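You operate a simulated robot arm through the tools that you are given. There is no shell and no other tool. Be economical: measure what you need, move in short steps, check, and stop when the job is done.

You are at the controls of a simulated two-armed robot. One attempt, no reset.

## Task
Torque plate B's four bolts in number order, as job card B says.
Fine: set the dial first, one run a bolt; the driver goes back in its holster. Set down upright: plate b driver.

Only the result counts: the job must be done as asked and must still hold three seconds after the hand-in. Knocking over, shifting, dropping, spilling or breaking anything else fails it.

## Robot
Two 7-joint arms with two-finger parallel grippers on one trunk, on a base that drives. Base frame: it is fixed to the floor where the robot stands at the start and does not move with it; the origin is under the middle of the robot, x ahead of it, y to its left, z up. Readings come in mm, degrees, newtons and seconds.
The left shoulder is at the start at [70, 163, 1220], the right one opposite. With the tool pointing down near the work surface each hand reaches from about 100 to 840 mm from the robot's upright axis, wherever it stands, measured 20 degrees to its own side. Places, roughly: box b torque dial [500, 0, 800]; holster of rack B [400, 200, 700]; plate b crank [900, -100, 800]; plate b number four bolt [800, -200, 700]; plate b number one bolt [700, -300, 700]; plate b number three bolt [600, -200, 700]; plate b number two bolt [700, -100, 700]. Payload 3.43 kg a hand.
Tool frame (each hand has its own): the origin (TCP) lies between the finger pads and is the grasp point; the fingertips stand 34 mm ahead of it; z points along the fingers, y is the line along which they close. Largest opening 128 mm; finger width 24, thickness 12; the body of the gripper, 48 by 130 mm, starts 96 mm behind the TCP.
Orientation is that of the tool frame in the base frame, as [roll, pitch, yaw] about the fixed x, y, z axes, in that order (R = Rz(yaw) Ry(pitch) Rx(roll)). With the fingers straight down and closing along the base's y, the tool's x points along the base's -x, its y along +y and its z along -z.

## Interface
- The arms move only by the tool jog_arm. It takes "left_rows", "right_rows" or both (then of equal length, played together; a hand with none holds still); each is one flat list of numbers, 7 for each row, row after row: the turn, a rotation vector about the tool's x, y, z in degrees, then the shift along the tool's x, y, z in m, then the finger opening in m, from 0 to 0.128. In form: [wx, wy, wz, dx, dy, dz, gripper, wx, wy, wz, dx, dy, dz, gripper, ...]. A call has 1 to 8 rows; each row is the pose to reach, as a shift and turn from the pose commanded when the call began, along the tool's axes at that moment. A row lasts 0.2 s, in which the tool goes at most 50 mm and 8.6 degrees; a call with a longer step from one row to the next is refused whole, and so is a gripper value outside its range. A pose out of reach is approached as far as the arm can. The call stops where the force on the tool passes 40 N (or 10 N more than at its start, if that is more) or the arm is blocked; 0.2 s more then pass. The fingers move at their own pace (about 153 mm/s each) and stop on an object; they squeeze with about 31 N. The grip force told is the motor's: it shows also when the fingers shut on nothing. Time passes only in rows, and 0.2 s behind the last, so rows that repeat a pose let the fingers close. It gives the time, the measured TCP pose, the force on the tool (base axes), the opening and the grip force at its end, in the units of the frame above (readings bear some noise), with the torque about the TCP (base axes, N m) and any sound that the robot's microphone picked up, and new pictures: "show" is both (left out), scene, wrist or none (wrist: the cameras of the hands that moved).
- Cameras (640 x 400 px; columns grow to the right, rows downward): "scene" is now at [118.9, 29.8, 1425.6]; the picture's right is [0.42, -0.91, -0.00], its down [-0.69, -0.32, -0.65] and it looks along [0.59, 0.27, -0.76] (base axes); focal length 214 px, centre (320, 200). "left" rides on the left gripper at [76, 11, -160] in its tool frame; the picture's right is [-0.15, 0.99, 0.00], its down [-0.88, -0.13, -0.46] and it looks along [-0.45, -0.07, 0.89] (tool axes); focal length 234 px, centre (320, 200). "right" rides on the right gripper at [76, -11, -160] in its tool frame; the picture's right is [0.15, 0.99, 0.00], its down [-0.88, 0.13, -0.46] and it looks along [-0.45, 0.07, 0.89] (tool axes); focal length 234 px, centre (320, 200). There is no depth. A picture from a camera that has moved, and an enlarged one, comes with that camera's place and axes in the base frame and with its lens.
- lift_body(by): slides the trunk up (or, below 0, down) by that many mm; the arms and the scene camera ride with it, the base frame stays. It gives what a move gives, with no picture.
- base_move(legs): drives the robot by 1 to 6 legs, each [ahead, left, turn to the left] in mm, mm and degrees, along the robot's own axes; the way and the turn of a leg run together, so that a leg with both is an arc; at most 1500 mm and 180 degrees a leg. The arms and the cameras ride along, it lands a little off, and it stops where it bumps. It gives what a move gives, and a new picture of the scene camera.
- turn_head(pan, tilt): turns the head with the scene camera to pan (to the left, within 86 degrees either way) and tilt (down, from -29 to 69), counted from straight ahead of the robot. It gives what a move gives, and a new picture of the scene camera.
- close_up(camera, box): a new picture of the part [left, top, right, bottom] of that camera's present view, enlarged. No time passes.
- hand_in(): hands the job in; it is judged then, once.

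Work in short steps. Places have to be worked out from the pictures, the camera data and where the tool is seen: move nearer, look again, correct. Check each grasp and each placing, and mend what went wrong. You have 120 turns and 260 pictures in all, those below and enlarged ones among them. Open the grippers and draw the arms clear of the work before you hand the job in, unless the task says otherwise; then end with one line.

The tools are called after "Request:" as name(argument=value, ...) on one line, values as JSON. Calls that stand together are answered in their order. jog_arm: Moves the arms, as the interface text tells. Its arguments: {"type":"object","properties":{"left_rows":{"type":"array","items":{"type":"number"}},"right_rows":{"type":"array","items":{"type":"number"}},"show":{"type":"string","enum":["both","scene","wrist","none"]}},"required":[]} The other tools are called the same way: lift_body (by) slides the trunk up or down; base_move (legs) drives the base; turn_head (pan, tilt) turns the head that bears the scene camera; close_up (camera, box) takes an enlarged picture of a part of a camera's view; hand_in () hands the job in.

At the start:

```text
time: 0.0
left_position: [642.1, 330.0, 1075.3]
left_tcp_rot: [-180.0, 0.0, -179.9]
left_contact_force: [-1.2, 0.2, -0.4]
left_torque: [0.02, -0.01, -0.01]
left_opening: 127.9
left_finger_force: 0.1
right_position: [661.0, -186.2, 1114.1]
right_tcp_rot: [-180.0, 0.0, 179.9]
right_contact_force: [0.2, -0.3, 0.1]
right_torque: [0.0, -0.03, -0.01]
right_opening: 127.9
right_finger_force: 0.0
trunk travel left (down, up): [-700.0, 240.0]
robot x, y, heading: [-0.6, -0.3, 0.3]
head pan, tilt: [24.8, 49.3]
```

scene: 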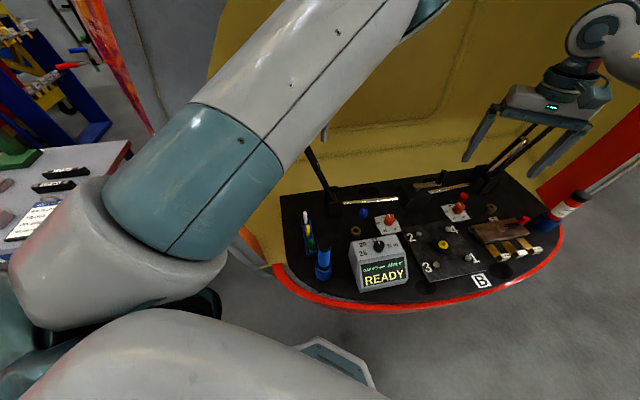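
right: 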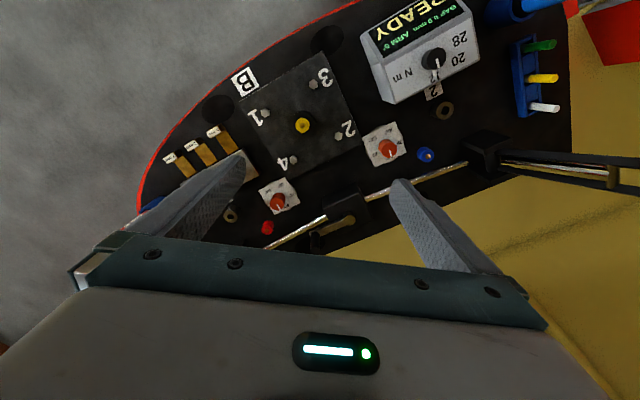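
left: 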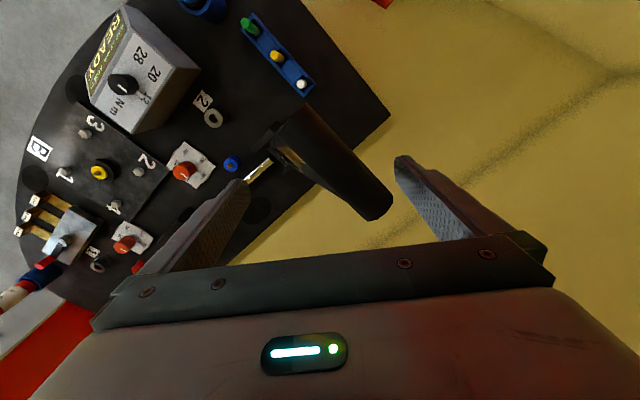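

The scene shows table B with box, plate and driver (blue) near the holster; the job card seems to be elsewhere (white sheet at left). I turn the head to look and enlarge the present views.

Request:
turn_head(pan=70, tilt=45)

Request:
close_up(camera="right", box=[140, 0, 580, 250])

Request:
close_up(camera="left", box=[0, 0, 400, 300])

```text
time: 1.1
left_position: [641.6, 330.8, 1075.3]
left_tcp_rot: [-179.8, 0.0, -179.9]
left_contact_force: [0.8, 0.9, 0.0]
left_torque: [-0.02, 0.0, -0.01]
left_opening: 128.0
left_finger_force: 0.1
right_position: [661.9, -187.9, 1113.9]
right_tcp_rot: [-180.0, 0.0, -180.0]
right_contact_force: [-0.2, 0.1, -0.6]
right_torque: [0.0, 0.01, -0.02]
right_opening: 128.0
right_finger_force: 0.0
trunk travel left (down, up): [-700.0, 240.0]
robot x, y, heading: [0.5, 1.5, -0.1]
head pan, tilt: [70.0, 45.0]
camera scene: at [76.3, 73.6, 1431.6], right [0.94, -0.34, 0.0], down [-0.24, -0.66, -0.71], along [0.24, 0.66, -0.71], focal length 214 px, centre (320, 200)
```

scene: 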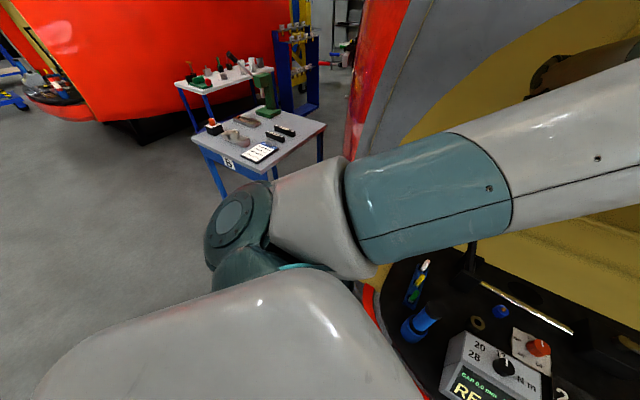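

```text
1.45 times, centred on (360, 125) of right
camera zoom: at [586.1, -200.0, 1272.6], right [-0.14, 0.99, 0.0], down [0.88, 0.13, 0.46], along [0.45, 0.07, -0.89], focal length 341 px, centre (262, 309)
```

zoom: 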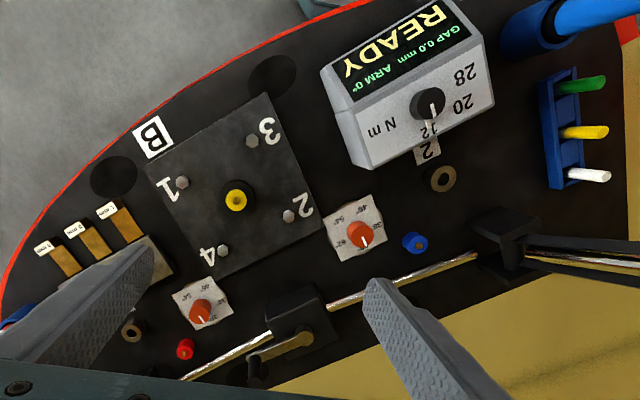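

```text
1.33 times, centred on (200, 150) of left
camera zoom: at [565.0, 342.3, 1237.3], right [0.14, 0.99, 0.0], down [0.88, -0.13, 0.46], along [0.45, -0.07, -0.89], focal length 312 px, centre (480, 267)
```

zoom: 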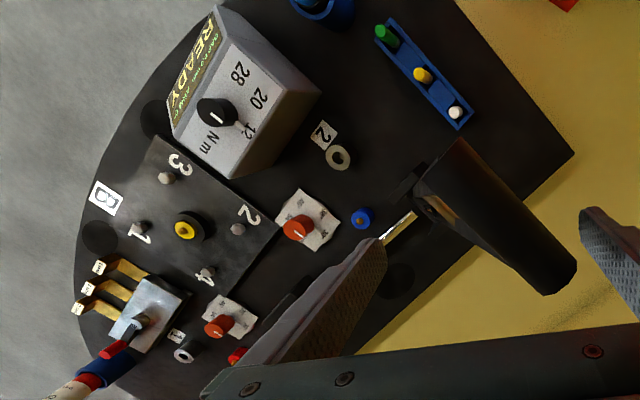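

A sheet lies on the table at the left. I enlarge it and other details.

Request:
close_up(camera="scene", box=[240, 135, 288, 165])

Request:
close_up(camera="scene", box=[160, 40, 340, 180])

Request:
turn_head(pan=0, tilt=50)

```text
13.33 times, centred on (264, 150) of scene
camera zoom: at [76.3, 73.6, 1431.6], right [0.94, -0.34, 0.0], down [-0.24, -0.66, -0.71], along [0.24, 0.66, -0.71], focal length 2860 px, centre (1067, 867)
```

zoom: 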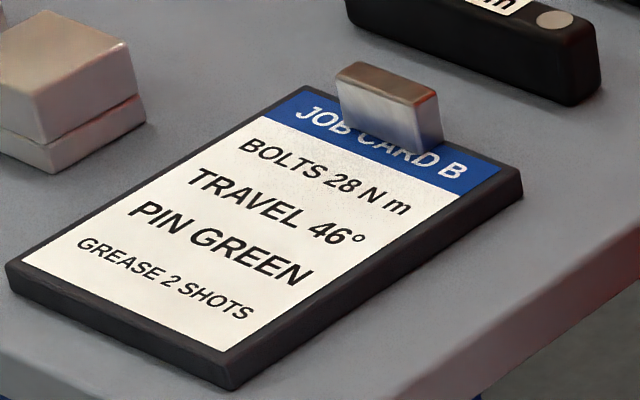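

```text
2.86 times, centred on (250, 110) of scene
camera zoom: at [76.3, 73.6, 1431.6], right [0.94, -0.34, 0.0], down [-0.24, -0.66, -0.71], along [0.24, 0.66, -0.71], focal length 613 px, centre (520, 457)
```

zoom: 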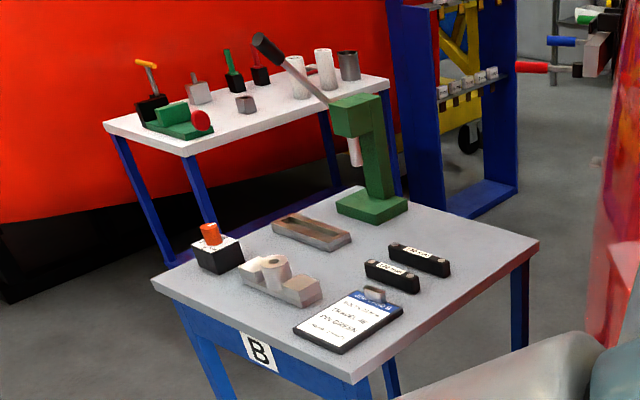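

```text
time: 2.5
left_position: [641.7, 329.6, 1076.8]
left_tcp_rot: [-180.0, 0.0, -179.9]
left_contact_force: [-0.5, 0.4, -0.1]
left_torque: [-0.01, 0.04, 0.04]
left_opening: 128.1
left_finger_force: 0.0
right_position: [662.7, -187.7, 1114.4]
right_tcp_rot: [180.0, 0.0, 179.9]
right_contact_force: [0.0, 0.5, 0.3]
right_torque: [0.0, 0.02, -0.02]
right_opening: 128.0
right_finger_force: 0.0
trunk travel left (down, up): [-700.0, 240.0]
robot x, y, heading: [0.5, 3.8, -0.2]
head pan, tilt: [0.0, 50.0]
camera scene: at [125.4, -2.7, 1424.7], right [0.0, -1.0, 0.0], down [-0.77, 0.0, -0.64], along [0.64, 0.0, -0.77], focal length 214 px, centre (320, 200)
```

scene: 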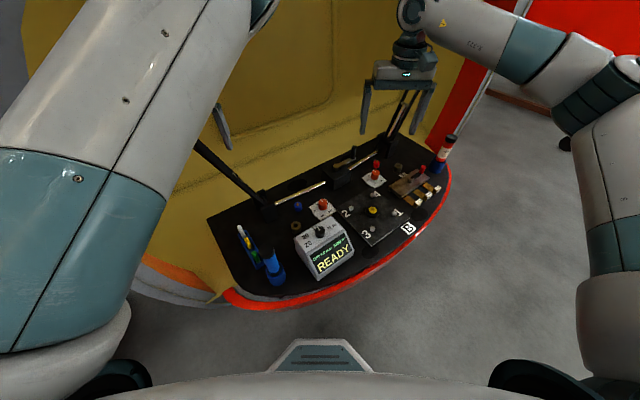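

Job card: 28 N m. Now a close look at the dial, driver and plate.

Request:
close_up(camera="scene", box=[220, 210, 364, 300])

Request:
close_up(camera="scene", box=[320, 140, 464, 250])

Request:
close_up(camera="right", box=[350, 0, 480, 110])

```text
4.44 times, centred on (292, 255) of scene
camera zoom: at [125.4, -2.7, 1424.7], right [0.0, -1.0, 0.0], down [-0.77, 0.0, -0.64], along [0.64, 0.0, -0.77], focal length 953 px, centre (444, -44)
```

zoom: 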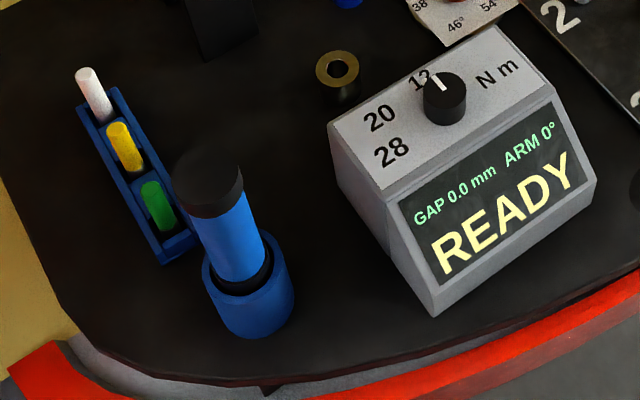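

```text
3.64 times, centred on (392, 195) of scene
camera zoom: at [125.4, -2.7, 1424.7], right [0.0, -1.0, 0.0], down [-0.77, 0.0, -0.64], along [0.64, 0.0, -0.77], focal length 780 px, centre (58, 218)
```

zoom: 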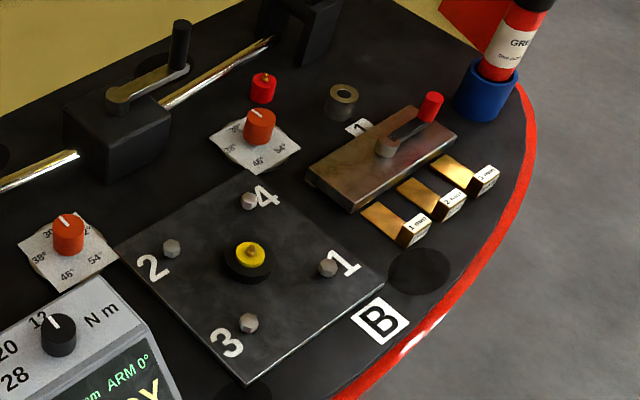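

```text
3.64 times, centred on (415, 55) of right
camera zoom: at [586.1, -200.0, 1272.6], right [-0.14, 0.99, 0.0], down [0.88, 0.13, 0.46], along [0.45, 0.07, -0.89], focal length 852 px, centre (-26, 727)
```

zoom: 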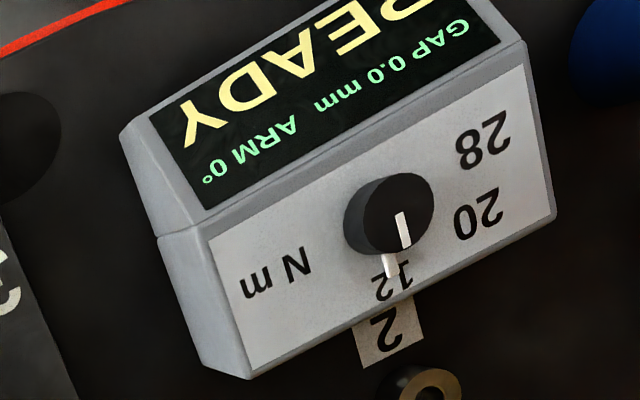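

The dial pointer is at 12, and must go to 28 (counter-clockwise). I bring the right hand above the knob, estimated near [512, -5, 800], for a closer look.

Request:
jog_arm(right_rows=[0, 0, 0, 0.025, 0.035, 0.02, 0.06, 0, 0, 0, 0.05, 0.07, 0.04, 0.06, 0, 0, 0, 0.075, 0.105, 0.06, 0.06, 0, 0, 0, 0.1, 0.14, 0.08, 0.06, 0, 0, 0, 0.125, 0.16, 0.1, 0.06, 0, 0, 0, 0.15, 0.18, 0.12, 0.06], show="both")

```text
time: 3.9
left_position: [641.1, 331.5, 1075.5]
left_tcp_rot: [-179.9, 0.0, -180.0]
left_contact_force: [0.7, 0.4, -0.9]
left_torque: [-0.02, -0.01, -0.03]
left_opening: 128.1
left_finger_force: 0.1
right_position: [511.2, -5.3, 992.7]
right_tcp_rot: [-179.9, 0.0, 179.9]
right_contact_force: [0.9, 0.4, 0.4]
right_torque: [-0.02, 0.0, -0.02]
right_opening: 60.2
right_finger_force: 0.0
trunk travel left (down, up): [-700.0, 240.0]
robot x, y, heading: [2.1, -5.3, -0.1]
head pan, tilt: [0.0, 50.0]
camera scene: at [125.4, -1.7, 1424.7], right [0.0, -1.0, 0.0], down [-0.77, 0.0, -0.64], along [0.64, 0.0, -0.77], focal length 214 px, centre (320, 200)
camera right: at [435.4, -18.4, 1151.5], right [-0.14, 0.99, 0.0], down [0.88, 0.13, 0.46], along [0.45, 0.06, -0.89], focal length 234 px, centre (320, 200)
```

scene: 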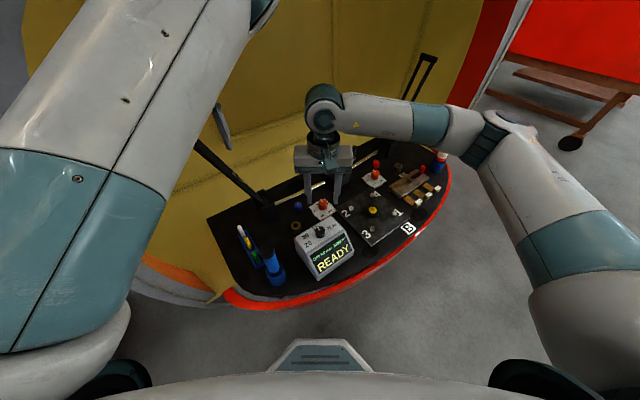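
right: 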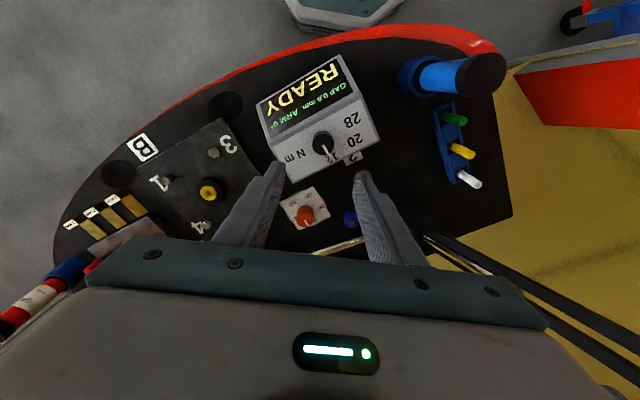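

Request:
close_up(camera="right", box=[250, 60, 390, 190])

```text
3.08 times, centred on (320, 125) of right
camera zoom: at [435.4, -18.4, 1151.5], right [-0.14, 0.99, 0.0], down [0.88, 0.13, 0.46], along [0.45, 0.06, -0.89], focal length 720 px, centre (320, 431)
```

zoom: 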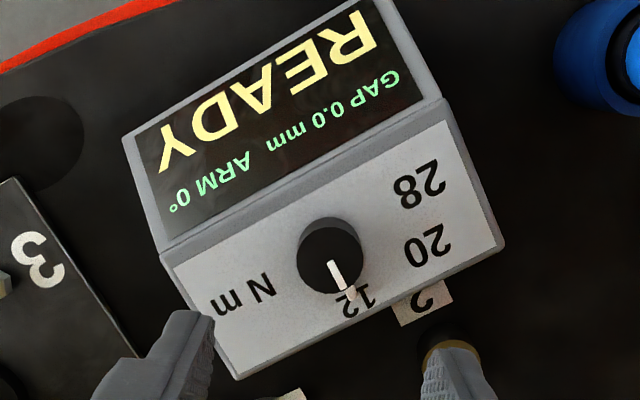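

The knob is at about [517, -5.5, 803]; pointer direction about 37°, label 28 at about +95° counter-clockwise. I descend to just above it with the fingers open and look.

Request:
jog_arm(right_rows=[0, 0, 0, -0.002, 0, 0.04, 0.06, 0, 0, 0, -0.006, 0, 0.08, 0.06, 0, 0, 0, -0.006, 0, 0.115, 0.06, 0, 0, 0, -0.006, 0, 0.14, 0.06], show="wrist")

Request:
close_up(camera="scene", box=[270, 160, 380, 290])

```text
time: 4.9
left_position: [641.6, 328.9, 1076.8]
left_tcp_rot: [-179.9, -0.1, -179.9]
left_contact_force: [0.8, -0.7, 0.8]
left_torque: [0.02, 0.01, 0.01]
left_opening: 128.1
left_finger_force: 0.1
right_position: [518.2, -7.0, 851.9]
right_tcp_rot: [180.0, 0.0, 179.9]
right_contact_force: [-0.2, 0.2, 0.2]
right_torque: [-0.03, 0.02, 0.04]
right_opening: 60.1
right_finger_force: 0.2
trunk travel left (down, up): [-700.0, 240.0]
robot x, y, heading: [-1.1, -3.0, 0.2]
head pan, tilt: [0.0, 50.0]
camera right: at [441.8, -19.6, 1011.2], right [-0.15, 0.99, 0.0], down [0.88, 0.13, 0.46], along [0.45, 0.07, -0.89], focal length 234 px, centre (320, 200)
```

right: 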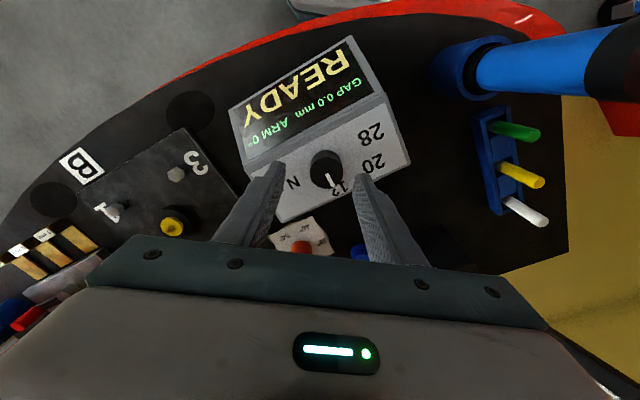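

```text
3.08 times, centred on (325, 225) of scene
camera zoom: at [125.8, -2.7, 1424.6], right [0.0, -1.0, 0.0], down [-0.77, 0.0, -0.64], along [0.64, 0.0, -0.77], focal length 660 px, centre (305, 123)
```

zoom: 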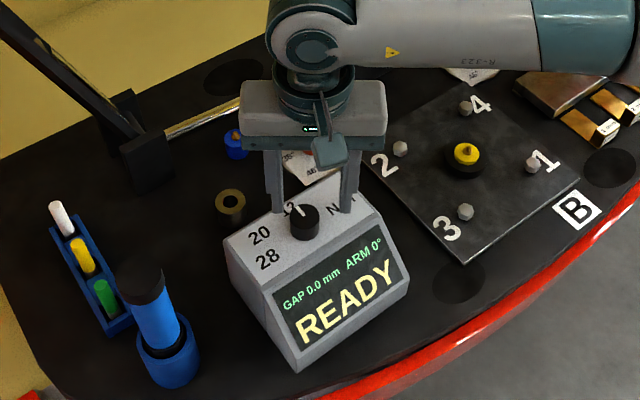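

Request:
close_up(camera="right", box=[270, 110, 400, 220])

Request:
close_up(camera="scene", box=[305, 205, 345, 245])

```text
3.64 times, centred on (335, 165) of right
camera zoom: at [441.8, -19.6, 1011.2], right [-0.15, 0.99, 0.0], down [0.88, 0.13, 0.46], along [0.45, 0.07, -0.89], focal length 852 px, centre (266, 327)
```

zoom: 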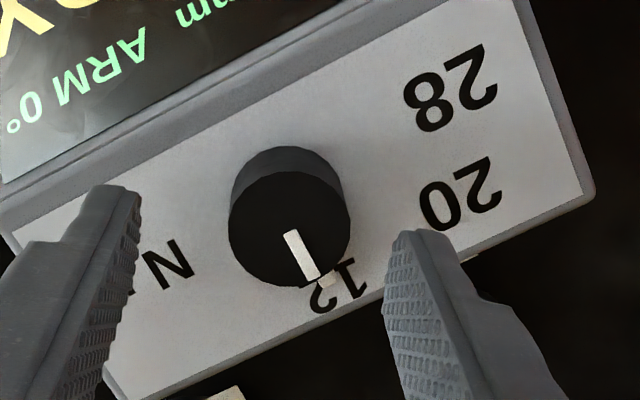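

```text
10.00 times, centred on (325, 225) of scene
camera zoom: at [125.8, -2.7, 1424.6], right [0.0, -1.0, 0.0], down [-0.77, 0.0, -0.64], along [0.64, 0.0, -0.77], focal length 2145 px, centre (270, -50)
```

zoom: 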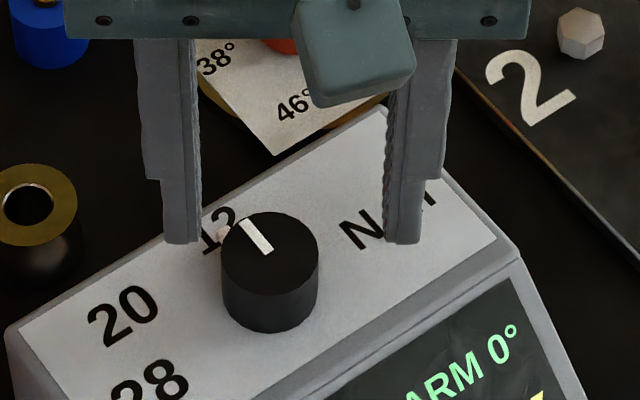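

Triangulating with the fingertips as reference: knob top about [523, -1, 786], 20 mm high. I centre and lower the tips to z≈775, then look before closing.

Request:
jog_arm(right_rows=[0, 0, 0, -0.005, 0.006, 0.01, 0.06, 0, 0, 0, -0.005, 0.006, 0.03, 0.06, 0, 0, 0, -0.005, 0.006, 0.043, 0.06], show="none")

Request:
close_up(camera="right", box=[270, 110, 400, 220])

Request:
close_up(camera="scene", box=[305, 205, 345, 245])

```text
time: 5.7
left_position: [641.7, 330.0, 1076.6]
left_tcp_rot: [-180.0, -0.1, -179.8]
left_contact_force: [-0.2, -0.3, 0.8]
left_torque: [0.0, 0.0, -0.01]
left_opening: 128.0
left_finger_force: 0.1
right_position: [522.9, -2.5, 811.9]
right_tcp_rot: [180.0, -0.1, 179.8]
right_contact_force: [-0.2, 0.0, 0.0]
right_torque: [0.01, 0.0, -0.01]
right_opening: 60.2
right_finger_force: 0.0
trunk travel left (down, up): [-700.0, 240.0]
robot x, y, heading: [-2.2, 0.3, -0.1]
head pan, tilt: [0.0, 50.0]
```

```text
3.64 times, centred on (335, 165) of right
camera zoom: at [447.1, -13.6, 969.6], right [-0.15, 0.99, 0.0], down [0.88, 0.13, 0.46], along [0.45, 0.07, -0.89], focal length 852 px, centre (266, 327)
```

zoom: 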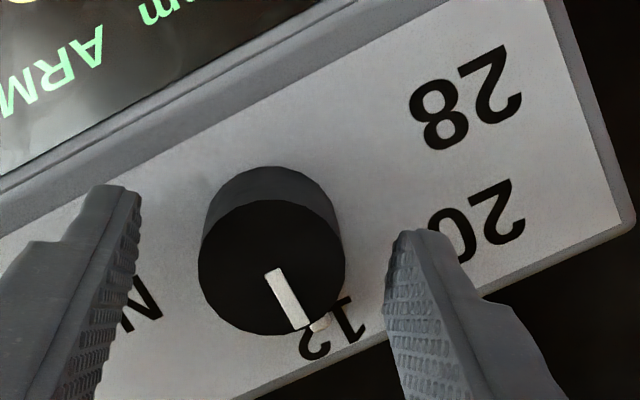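

```text
10.00 times, centred on (325, 225) of scene
camera zoom: at [125.4, -2.7, 1424.7], right [0.0, -1.0, 0.0], down [-0.77, 0.0, -0.64], along [0.64, 0.0, -0.77], focal length 2145 px, centre (270, -50)
```

zoom: 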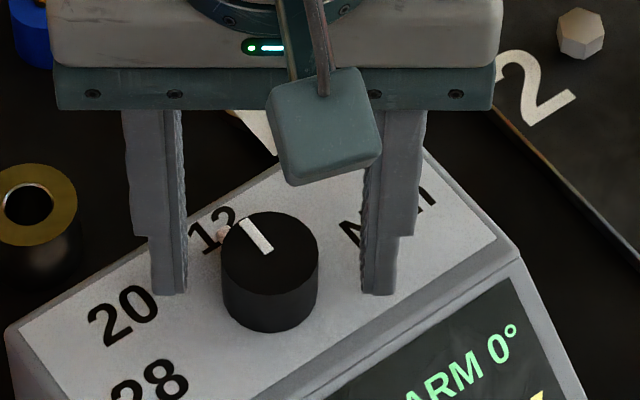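

Fingers straddle the knob well. I go 4 mm lower and close.

Request:
jog_arm(right_rows=[0, 0, 0, 0, 0, 0.004, 0.06, 0, 0, 0, 0, 0, 0.004, 0.025, 0, 0, 0, 0, 0, 0.004, 0.025, 0, 0, 0, 0, 0, 0.004, 0.025], show="wrist")

```text
time: 6.7
left_position: [640.7, 331.8, 1076.3]
left_tcp_rot: [-179.9, 0.1, -179.9]
left_contact_force: [0.1, -0.3, 0.0]
left_torque: [0.0, -0.02, -0.01]
left_opening: 128.1
left_finger_force: 0.0
right_position: [523.4, -0.3, 807.5]
right_tcp_rot: [180.0, 0.0, -180.0]
right_contact_force: [0.5, 9.5, -3.1]
right_torque: [-0.02, -0.32, 0.02]
right_opening: 33.6
right_finger_force: 44.7
trunk travel left (down, up): [-700.0, 240.0]
robot x, y, heading: [-3.8, -2.9, 0.2]
head pan, tilt: [0.0, 50.0]
camera right: at [447.2, -12.2, 965.8], right [-0.15, 0.99, 0.0], down [0.88, 0.13, 0.46], along [0.45, 0.07, -0.89], focal length 234 px, centre (320, 200)
```

right: 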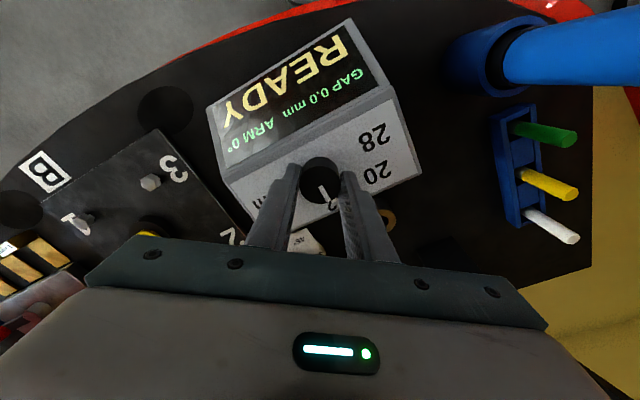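

Gripped (33.6 mm). I turn the knob counter-clockwise by 64° first.

Request:
jog_arm(right_rows=[0, 0, -8, 0, 0.001, 0, 0.025, 0, 0, -16, 0, 0.001, 0, 0.025, 0, 0, -24, 0, 0.001, 0, 0.025, 0, 0, -32, 0, 0.001, 0, 0.025, 0, 0, -40, 0, 0.001, 0, 0.025, 0, 0, -48, 0, 0.001, 0, 0.025, 0, 0, -56, 0, 0.001, 0, 0.025, 0, 0, -64, 0, 0.001, 0, 0.025], show="wrist")

Request:
close_up(camera="scene", box=[290, 205, 350, 265])

```text
time: 8.5
left_position: [641.8, 330.3, 1075.7]
left_tcp_rot: [-179.9, 0.0, -179.8]
left_contact_force: [-0.3, -0.2, 0.3]
left_torque: [0.05, 0.01, -0.03]
left_opening: 127.8
left_finger_force: 0.1
right_position: [523.0, 1.4, 807.5]
right_tcp_rot: [-180.0, 0.0, -115.8]
right_contact_force: [-2.6, 5.8, -3.4]
right_torque: [0.33, -0.48, -0.02]
right_opening: 33.6
right_finger_force: 45.2
trunk travel left (down, up): [-700.0, 240.0]
robot x, y, heading: [-0.1, -1.2, -0.2]
head pan, tilt: [0.0, 50.0]
camera right: at [499.9, -74.0, 965.9], right [-0.95, 0.3, 0.0], down [0.27, 0.85, 0.46], along [0.14, 0.43, -0.89], focal length 234 px, centre (320, 200)
```

right: 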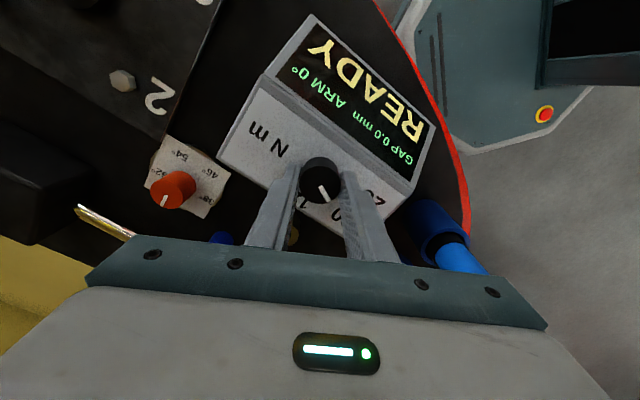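

```text
6.67 times, centred on (320, 235) of scene
camera zoom: at [125.2, -2.0, 1424.6], right [0.0, -1.0, 0.0], down [-0.77, 0.0, -0.64], along [0.64, 0.0, -0.77], focal length 1430 px, centre (320, -33)
```

zoom: 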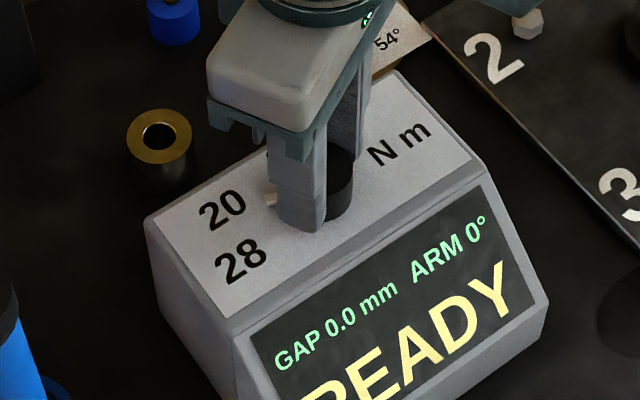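

The knob follows. I turn a further 30° and check the pointer.

Request:
jog_arm(right_rows=[0, 0, -8, 0, 0.001, 0, 0.025, 0, 0, -16, 0, 0.001, 0, 0.025, 0, 0, -24, 0, 0.001, 0, 0.025, 0, 0, -30, 0, 0.001, 0, 0.025, 0, 0, -30, 0, 0.001, 0, 0.025], show="none")

Request:
close_up(camera="right", box=[240, 100, 440, 250])

Request:
close_up(camera="scene", box=[290, 205, 350, 265])

```text
time: 9.7
left_position: [643.2, 332.8, 1075.1]
left_tcp_rot: [-179.8, -0.1, -180.0]
left_contact_force: [-0.5, 0.7, 0.5]
left_torque: [0.04, -0.02, 0.01]
left_opening: 127.8
left_finger_force: 0.0
right_position: [523.0, 4.2, 807.4]
right_tcp_rot: [179.8, 0.1, -96.0]
right_contact_force: [12.6, 18.4, -8.3]
right_torque: [1.5, -0.32, -0.13]
right_opening: 33.4
right_finger_force: 45.1
right hand out of reach, approached as far as the arm can: row 3, 4, 5
trunk travel left (down, up): [-700.0, 240.0]
robot x, y, heading: [-3.4, 1.7, 0.0]
head pan, tilt: [0.0, 50.0]
```

```text
2.67 times, centred on (340, 175) of right
camera zoom: at [526.7, -74.4, 965.3], right [-1.0, -0.04, 0.0], down [-0.04, 0.89, 0.46], along [-0.02, 0.46, -0.89], focal length 624 px, centre (267, 267)
```

zoom: 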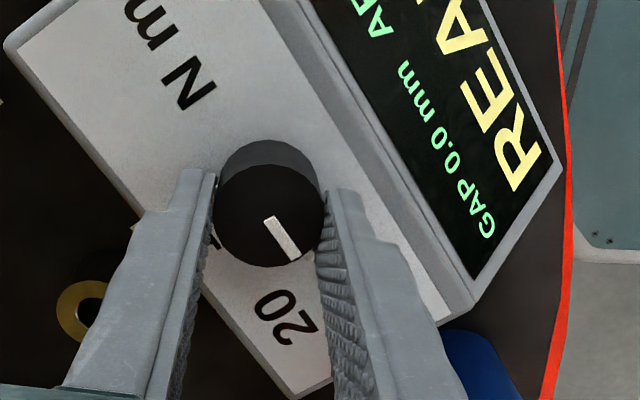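

```text
6.67 times, centred on (320, 235) of scene
camera zoom: at [127.2, 0.3, 1424.4], right [0.0, -1.0, 0.0], down [-0.77, 0.0, -0.64], along [0.64, 0.0, -0.77], focal length 1430 px, centre (320, -33)
```

zoom: 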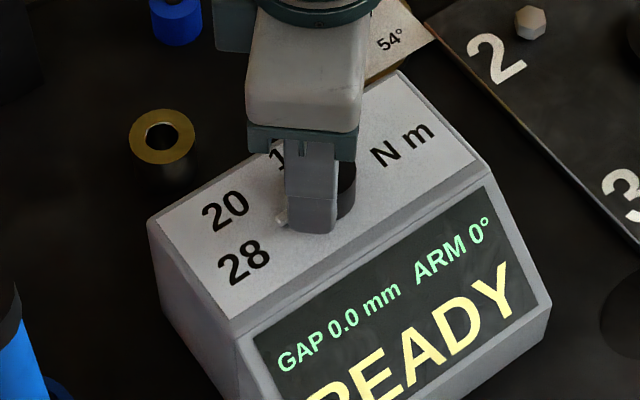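

The wrist reached its limit at 84°. I open, rise 40 mm and check the pointer.

Request:
jog_arm(right_rows=[0, 0, 3, 0, -0.003, 0, 0.06, 0, 0, 3, 0, -0.003, 0, 0.06, 0, 0, 3, 0, -0.002, -0.03, 0.06, 0, 0, 11, 0, -0.002, -0.06, 0.06, 0, 0, 19, 0, -0.002, -0.08, 0.06, 0, 0, 27, 0, -0.002, -0.08, 0.06, 0, 0, 35, 0, -0.002, -0.08, 0.06, 0, 0, 43, 0, -0.002, -0.08, 0.06], show="none")

Request:
close_up(camera="right", box=[240, 80, 440, 230])

Request:
close_up(camera="scene", box=[290, 205, 350, 265])

```text
time: 11.5
left_position: [641.5, 331.2, 1076.9]
left_tcp_rot: [-179.9, 0.0, -179.9]
left_contact_force: [0.5, -1.1, -0.3]
left_torque: [0.0, 0.0, 0.02]
left_opening: 127.9
left_finger_force: 0.0
right_position: [524.0, -0.7, 887.0]
right_tcp_rot: [-180.0, 0.0, -139.3]
right_contact_force: [0.4, 0.7, 0.3]
right_torque: [0.02, -0.01, 0.0]
right_opening: 59.8
right_finger_force: 0.1
trunk travel left (down, up): [-700.0, 240.0]
robot x, y, heading: [3.5, 0.7, 0.0]
head pan, tilt: [0.0, 50.0]
```

```text
2.67 times, centred on (340, 155) of right
camera zoom: at [474.1, -59.5, 1045.9], right [-0.76, 0.65, 0.0], down [0.58, 0.67, 0.46], along [0.3, 0.34, -0.89], focal length 624 px, centre (267, 320)
```

zoom: 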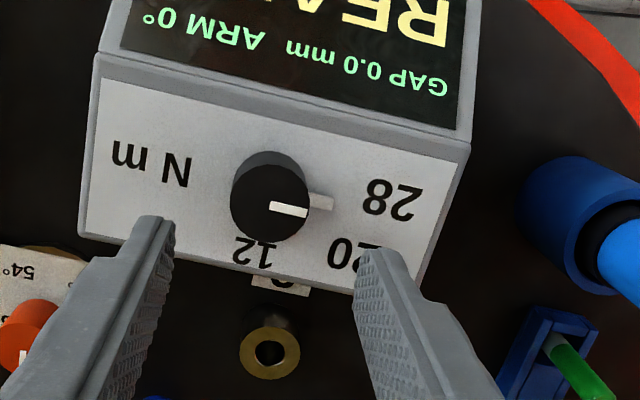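

```text
6.67 times, centred on (320, 235) of scene
camera zoom: at [125.4, -2.8, 1424.7], right [0.0, -1.0, 0.0], down [-0.77, 0.0, -0.64], along [0.64, 0.0, -0.77], focal length 1430 px, centre (320, -33)
```

zoom: 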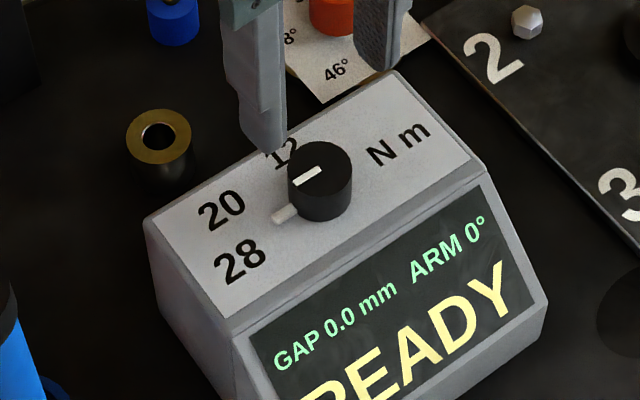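

The pointer sits at ~128° while the 28 label is at ~135° from the knob centre: another ~6° needed. I regrip and turn 6° more.

Request:
jog_arm(right_rows=[0, 0, 0, 0, 0, 0.04, 0.06, 0, 0, 0, 0, 0, 0.08, 0.06, 0, 0, 0, 0, 0, 0.08, 0.025, 0, 0, 0, 0, 0, 0.08, 0.025, 0, 0, -4, 0, 0, 0.08, 0.025, 0, 0, -7, 0, 0, 0.08, 0.025, 0, 0, -7, 0, 0, 0.08, 0.06, 0, 0, -7, 0, 0, 0.08, 0.06], show="none")

Request:
jog_arm(right_rows=[0, 0, 0, 0, 0, -0.04, 0.06, 0, 0, 7, 0, 0, -0.08, 0.06], show="none")

Request:
close_up(camera="right", box=[240, 80, 440, 230])

```text
time: 13.3
left_position: [642.3, 330.6, 1077.1]
left_tcp_rot: [-179.9, 0.0, -179.9]
left_contact_force: [-0.7, -0.1, -0.8]
left_torque: [0.03, -0.02, 0.06]
left_opening: 128.0
left_finger_force: 0.1
right_position: [525.4, 0.7, 806.7]
right_tcp_rot: [-180.0, 0.0, -132.0]
right_contact_force: [-0.9, 0.7, -0.2]
right_torque: [0.0, 0.02, 0.04]
right_opening: 60.0
right_finger_force: 0.1
trunk travel left (down, up): [-700.0, 240.0]
robot x, y, heading: [-2.5, -0.3, -0.1]
head pan, tilt: [0.0, 50.0]
```

```text
time: 13.9
left_position: [641.0, 330.0, 1076.8]
left_tcp_rot: [-179.9, 0.0, -179.9]
left_contact_force: [-0.2, 0.1, 0.3]
left_torque: [0.0, -0.01, -0.03]
left_opening: 128.0
left_finger_force: 0.1
right_position: [524.4, -0.8, 886.0]
right_tcp_rot: [-179.9, 0.0, -139.2]
right_contact_force: [0.2, 0.6, 0.2]
right_torque: [0.01, -0.01, 0.02]
right_opening: 60.2
right_finger_force: 0.1
trunk travel left (down, up): [-700.0, 240.0]
robot x, y, heading: [1.3, 1.1, -0.0]
head pan, tilt: [0.0, 50.0]
```

```text
2.67 times, centred on (340, 155) of right
camera zoom: at [474.1, -59.2, 1045.3], right [-0.76, 0.65, 0.0], down [0.58, 0.68, 0.46], along [0.3, 0.34, -0.89], focal length 624 px, centre (267, 320)
```

zoom: 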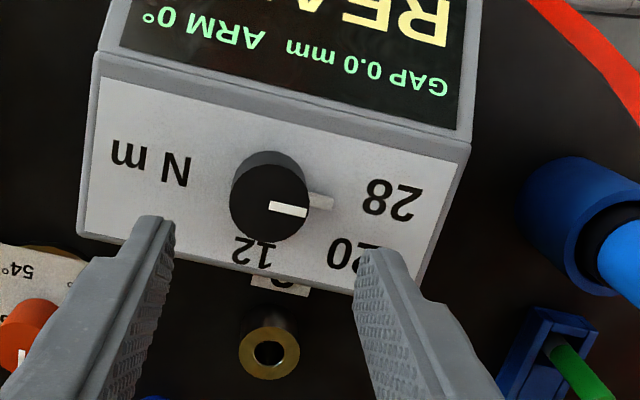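

The pointer stayed exactly parallel to the edge—the knob has a detent/stop there, aligned with 28. Dial is set. Next I shift the left arm aside and bring the right hand up near the driver for a look.

Request:
jog_arm(left_rows=[0, 0, 0, 0, 0.02, 0, 0.128, 0, 0, 0, 0, 0.04, 0, 0.128, 0, 0, 0, 0, 0.06, 0, 0.128, 0, 0, 0, 0, 0.08, 0, 0.128, 0, 0, 0, 0, 0.1, 0, 0.128, 0, 0, 0, 0, 0.12, 0, 0.128, 0, 0, 0, 0, 0.14, 0, 0.128, 0, 0, 0, 0, 0.16, 0, 0.128], right_rows=[0, 0, 5, 0, 0.0, -0.045, 0.09, 0, 0, 10, 0, 0.02, -0.09, 0.09, 0, 0, 15, 0, 0.05, -0.12, 0.09, 0, 0, 20, 0, 0.08, -0.12, 0.09, 0, 0, 25, 0, 0.11, -0.12, 0.09, 0, 0, 30, 0, 0.14, -0.12, 0.09, 0, 0, 35, 0, 0.17, -0.12, 0.09, 0, 0, 41, -0.003, 0.194, -0.12, 0.09], show="both")

```text
time: 15.0
left_position: [642.8, 398.2, 1074.6]
left_tcp_rot: [-178.7, -0.3, 179.2]
left_contact_force: [-5.9, -16.1, 7.7]
left_torque: [-1.01, 0.03, -0.39]
left_opening: 128.2
left_finger_force: 0.1
right_position: [468.7, 59.4, 1008.7]
right_tcp_rot: [180.0, 0.0, -159.6]
right_contact_force: [-0.8, -0.2, -0.1]
right_torque: [-0.04, -0.03, 0.02]
right_opening: 89.9
right_finger_force: 0.1
trunk travel left (down, up): [-700.0, 240.0]
robot x, y, heading: [0.7, 0.4, -0.0]
head pan, tilt: [0.0, 50.0]
stopped in row 5 (left hand): the force on the tool passed its limit (the readings are from after the stop); the commanded pose is now the measured one
camera scene: at [124.9, -4.4, 1424.8], right [0.0, -1.0, 0.0], down [-0.77, 0.0, -0.64], along [0.64, 0.0, -0.77], focal length 214 px, centre (320, 200)
camera right: at [402.5, 20.4, 1165.8], right [-0.48, 0.88, 0.0], down [0.78, 0.43, 0.46], along [0.4, 0.22, -0.89], focal length 234 px, centre (320, 200)
camera left: at [567.5, 413.6, 1236.1], right [0.16, 0.99, -0.02], down [0.88, -0.13, 0.45], along [0.44, -0.09, -0.89], focal length 234 px, centre (320, 200)
```

scene: 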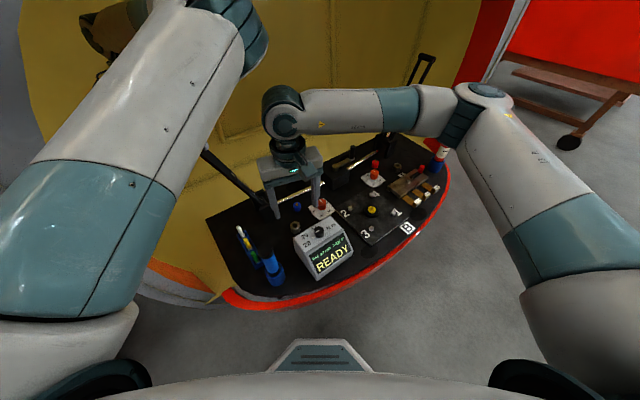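
right: 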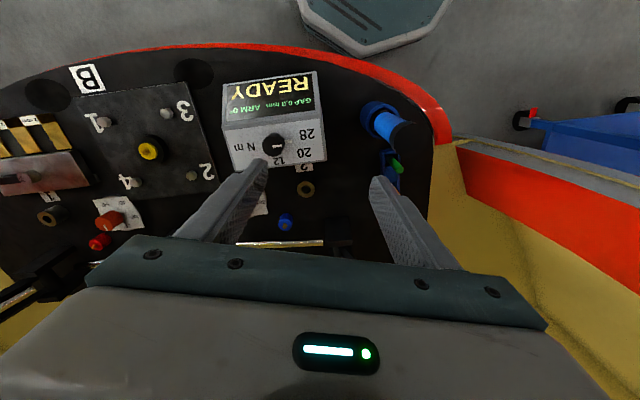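
left: 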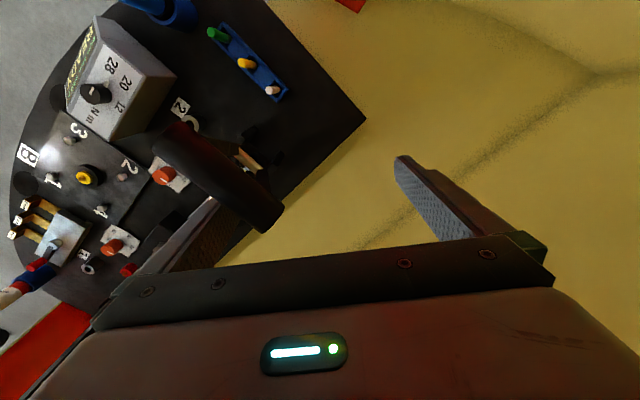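

The left hand touched the bay wall on its left; I back it off 40 mm and continue the right hand toward the driver.

Request:
jog_arm(left_rows=[0, 0, 0, 0, -0.02, 0, 0.128, 0, 0, 0, 0.01, -0.04, 0, 0.128, 0, 0, 0, 0.02, -0.04, 0, 0.128, 0, 0, 0, 0.03, -0.04, 0, 0.128, 0, 0, 0, 0.04, -0.04, 0, 0.128], right_rows=[0, 0, 5, 0.004, 0.022, 0, 0.09, 0, 0, 10, 0.008, 0.044, 0, 0.09, 0, 0, 15, 0.016, 0.066, 0, 0.09, 0, 0, 20, 0.024, 0.088, 0, 0.09, 0, 0, 20, 0.033, 0.107, 0, 0.09], show="both")

```text
time: 16.2
left_position: [602.1, 360.8, 1075.5]
left_tcp_rot: [-179.0, -0.1, 179.3]
left_contact_force: [-0.9, 0.5, 0.6]
left_torque: [0.0, -0.03, 0.0]
left_opening: 128.3
left_finger_force: 0.0
right_position: [400.8, 148.5, 1007.1]
right_tcp_rot: [-179.9, 0.0, -179.7]
right_contact_force: [-1.1, -0.6, 0.0]
right_torque: [-0.03, -0.02, 0.0]
right_opening: 90.1
right_finger_force: 0.1
trunk travel left (down, up): [-700.0, 240.0]
robot x, y, heading: [0.9, -1.0, -0.1]
head pan, tilt: [0.0, 50.0]
camera scene: at [123.7, -2.6, 1424.8], right [0.0, -1.0, 0.0], down [-0.77, 0.0, -0.64], along [0.64, 0.0, -0.77], focal length 214 px, centre (320, 200)
camera right: at [324.1, 136.4, 1166.3], right [-0.15, 0.99, 0.0], down [0.88, 0.14, 0.46], along [0.45, 0.07, -0.89], focal length 234 px, centre (320, 200)
camera left: at [525.8, 377.1, 1236.7], right [0.16, 0.99, -0.02], down [0.88, -0.13, 0.45], along [0.45, -0.09, -0.89], focal length 234 px, centre (320, 200)
```

scene: 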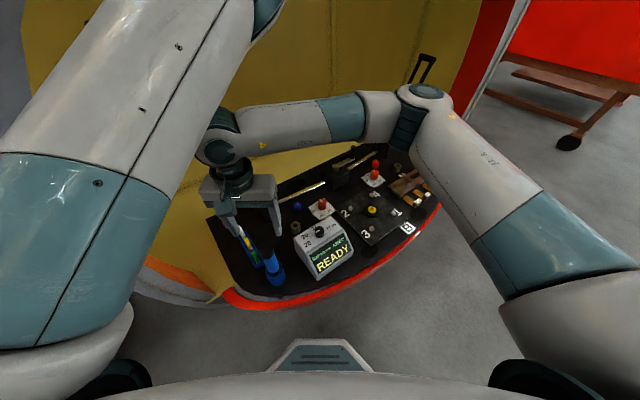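
right: 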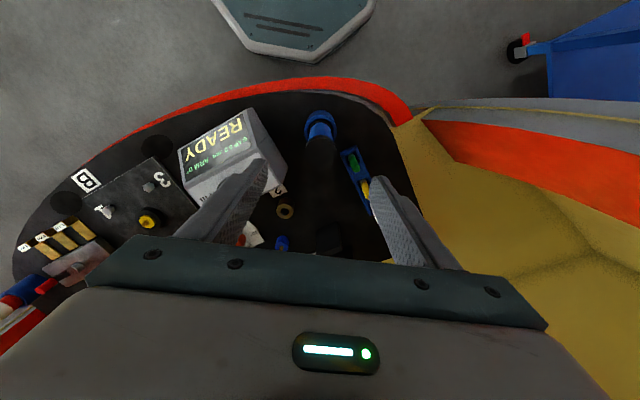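
left: 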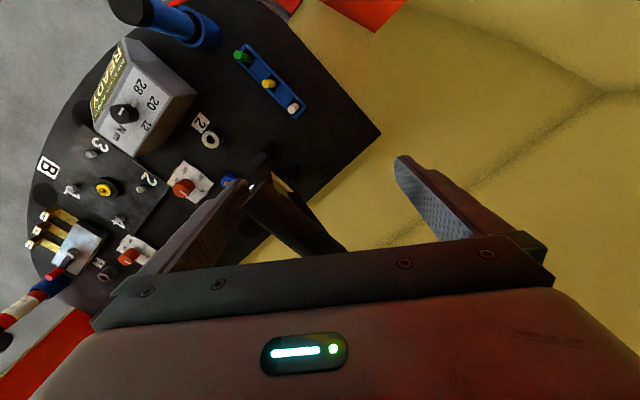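

Request:
close_up(camera="right", box=[260, 90, 400, 230])

Request:
close_up(camera="scene", box=[220, 200, 320, 300])

Request:
close_up(camera="left", box=[90, 0, 250, 100])

```text
2.86 times, centred on (330, 160) of right
camera zoom: at [324.1, 136.4, 1166.3], right [-0.15, 0.99, 0.0], down [0.88, 0.14, 0.46], along [0.45, 0.07, -0.89], focal length 669 px, centre (291, 314)
```

zoom: 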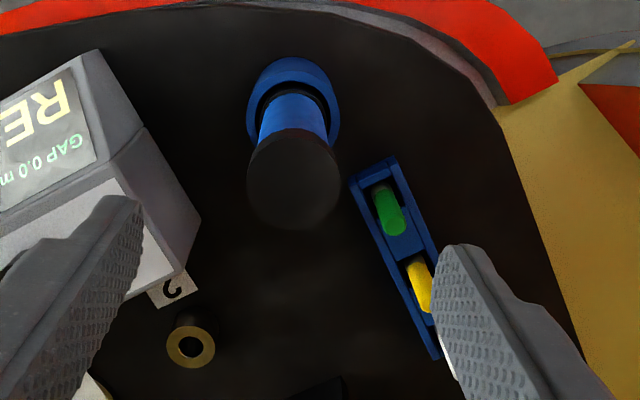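

```text
4.00 times, centred on (270, 250) of scene
camera zoom: at [123.7, -2.6, 1424.8], right [0.0, -1.0, 0.0], down [-0.77, 0.0, -0.64], along [0.64, 0.0, -0.77], focal length 858 px, centre (520, 0)
```

zoom: 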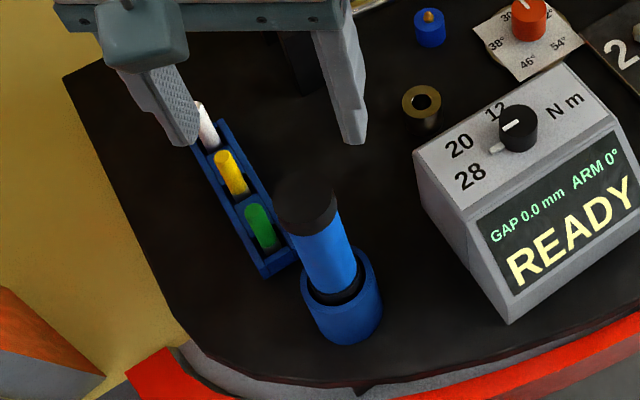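

```text
4.00 times, centred on (170, 50) of left
camera zoom: at [525.8, 377.1, 1236.7], right [0.16, 0.99, -0.02], down [0.88, -0.13, 0.45], along [0.45, -0.09, -0.89], focal length 937 px, centre (920, 800)
```

zoom: 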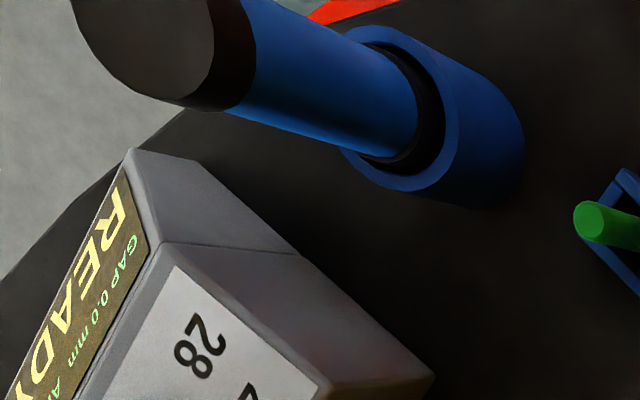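

The driver seems to lean a few degrees in its holster. To measure this I bring the left camera closer for a side view.

Request:
jog_arm(left_rows=[0, 0, 0, 0.03, 0, 0, 0.128, 0, 0, 0, 0.06, 0, 0, 0.128, 0, 0, 0, 0.09, 0, 0, 0.128], show="none")

Request:
close_up(camera="left", box=[90, 0, 290, 150])

```text
time: 17.2
left_position: [501.7, 376.6, 1052.9]
left_tcp_rot: [-178.2, -3.0, -178.8]
left_contact_force: [-0.6, 0.2, -0.2]
left_torque: [0.01, 0.02, -0.01]
left_opening: 128.2
left_finger_force: 0.0
right_position: [400.6, 148.6, 1008.4]
right_tcp_rot: [-179.9, 0.0, -179.4]
right_contact_force: [0.7, 0.1, 0.7]
right_torque: [0.01, 0.0, -0.01]
right_opening: 90.0
right_finger_force: 0.0
trunk travel left (down, up): [-700.0, 240.0]
robot x, y, heading: [-3.2, -5.0, -0.5]
head pan, tilt: [0.0, 50.0]
stopped in row 3 (left hand): the arm was blocked; the commanded pose is now the measured one
```

```text
2.67 times, centred on (190, 75) of left
camera zoom: at [432.6, 390.7, 1217.0], right [0.12, 0.99, -0.04], down [0.91, -0.1, 0.41], along [0.4, -0.08, -0.91], focal length 624 px, centre (667, 533)
```

zoom: 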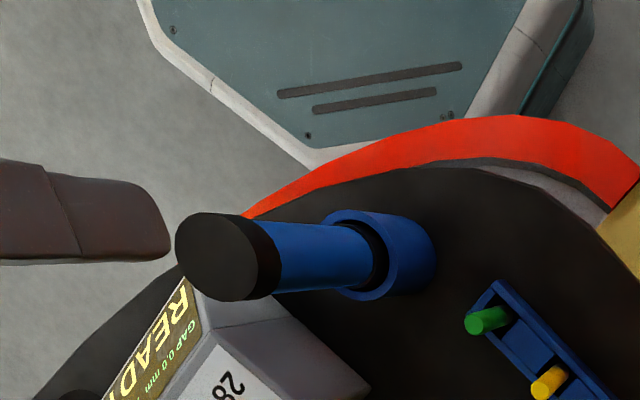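

The side view gives the cap top near [403, 149.5, 875] and the driver essentially vertical. I back the left arm off (it was blocked) and lower the right hand with open fingers to just above the cap.

Request:
jog_arm(left_rows=[0, 0, 0, -0.03, 0, 0, 0.128, 0, 0, 0, -0.06, 0, -0.01, 0.128, 0, 0, 0, -0.09, 0, -0.02, 0.128, 0, 0, 0, -0.09, 0, -0.02, 0.128], right_rows=[0, 0, 0, 0, 0, 0, 0.09, 0, 0, 0, -0.002, 0.001, 0.04, 0.09, 0, 0, 0, -0.002, 0.001, 0.07, 0.09, 0, 0, 0, -0.002, 0.001, 0.1, 0.09], show="wrist")

Request:
close_up(camera="scene", box=[220, 200, 320, 300])

```text
time: 18.2
left_position: [595.4, 374.4, 1069.2]
left_tcp_rot: [-178.6, -2.9, -179.0]
left_contact_force: [4.2, -6.1, -1.8]
left_torque: [0.32, 0.18, 0.3]
left_opening: 128.0
left_finger_force: 0.0
right_position: [403.8, 148.2, 906.6]
right_tcp_rot: [-179.9, 0.0, -179.6]
right_contact_force: [-0.4, -0.2, 0.0]
right_torque: [-0.01, -0.01, 0.0]
right_opening: 90.0
right_finger_force: 0.1
trunk travel left (down, up): [-700.0, 240.0]
robot x, y, heading: [-2.2, -1.1, -0.5]
head pan, tilt: [0.0, 50.0]
camera right: at [328.7, 135.0, 1065.8], right [-0.15, 0.99, 0.0], down [0.88, 0.14, 0.46], along [0.45, 0.07, -0.89], focal length 234 px, centre (320, 200)
camera left: at [525.4, 389.9, 1234.1], right [0.13, 0.99, -0.03], down [0.9, -0.1, 0.41], along [0.41, -0.08, -0.91], focal length 234 px, centre (320, 200)
```

right: 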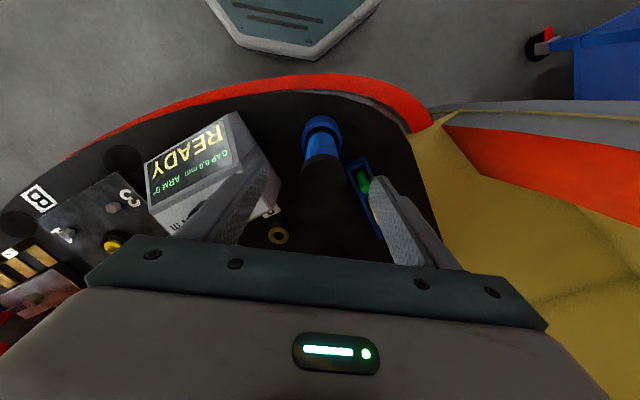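
left: 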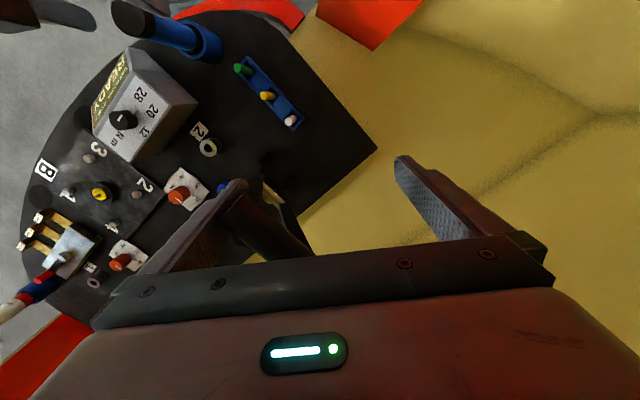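

```text
4.00 times, centred on (270, 250) of scene
camera zoom: at [126.2, -4.9, 1424.7], right [0.0, -1.0, 0.0], down [-0.77, 0.0, -0.64], along [0.64, 0.0, -0.77], focal length 858 px, centre (520, 0)
```

zoom: 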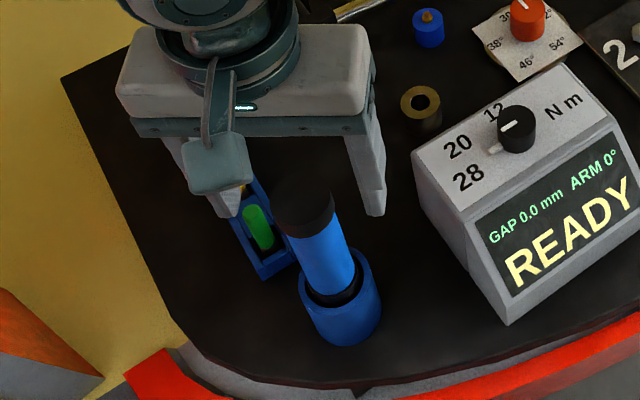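

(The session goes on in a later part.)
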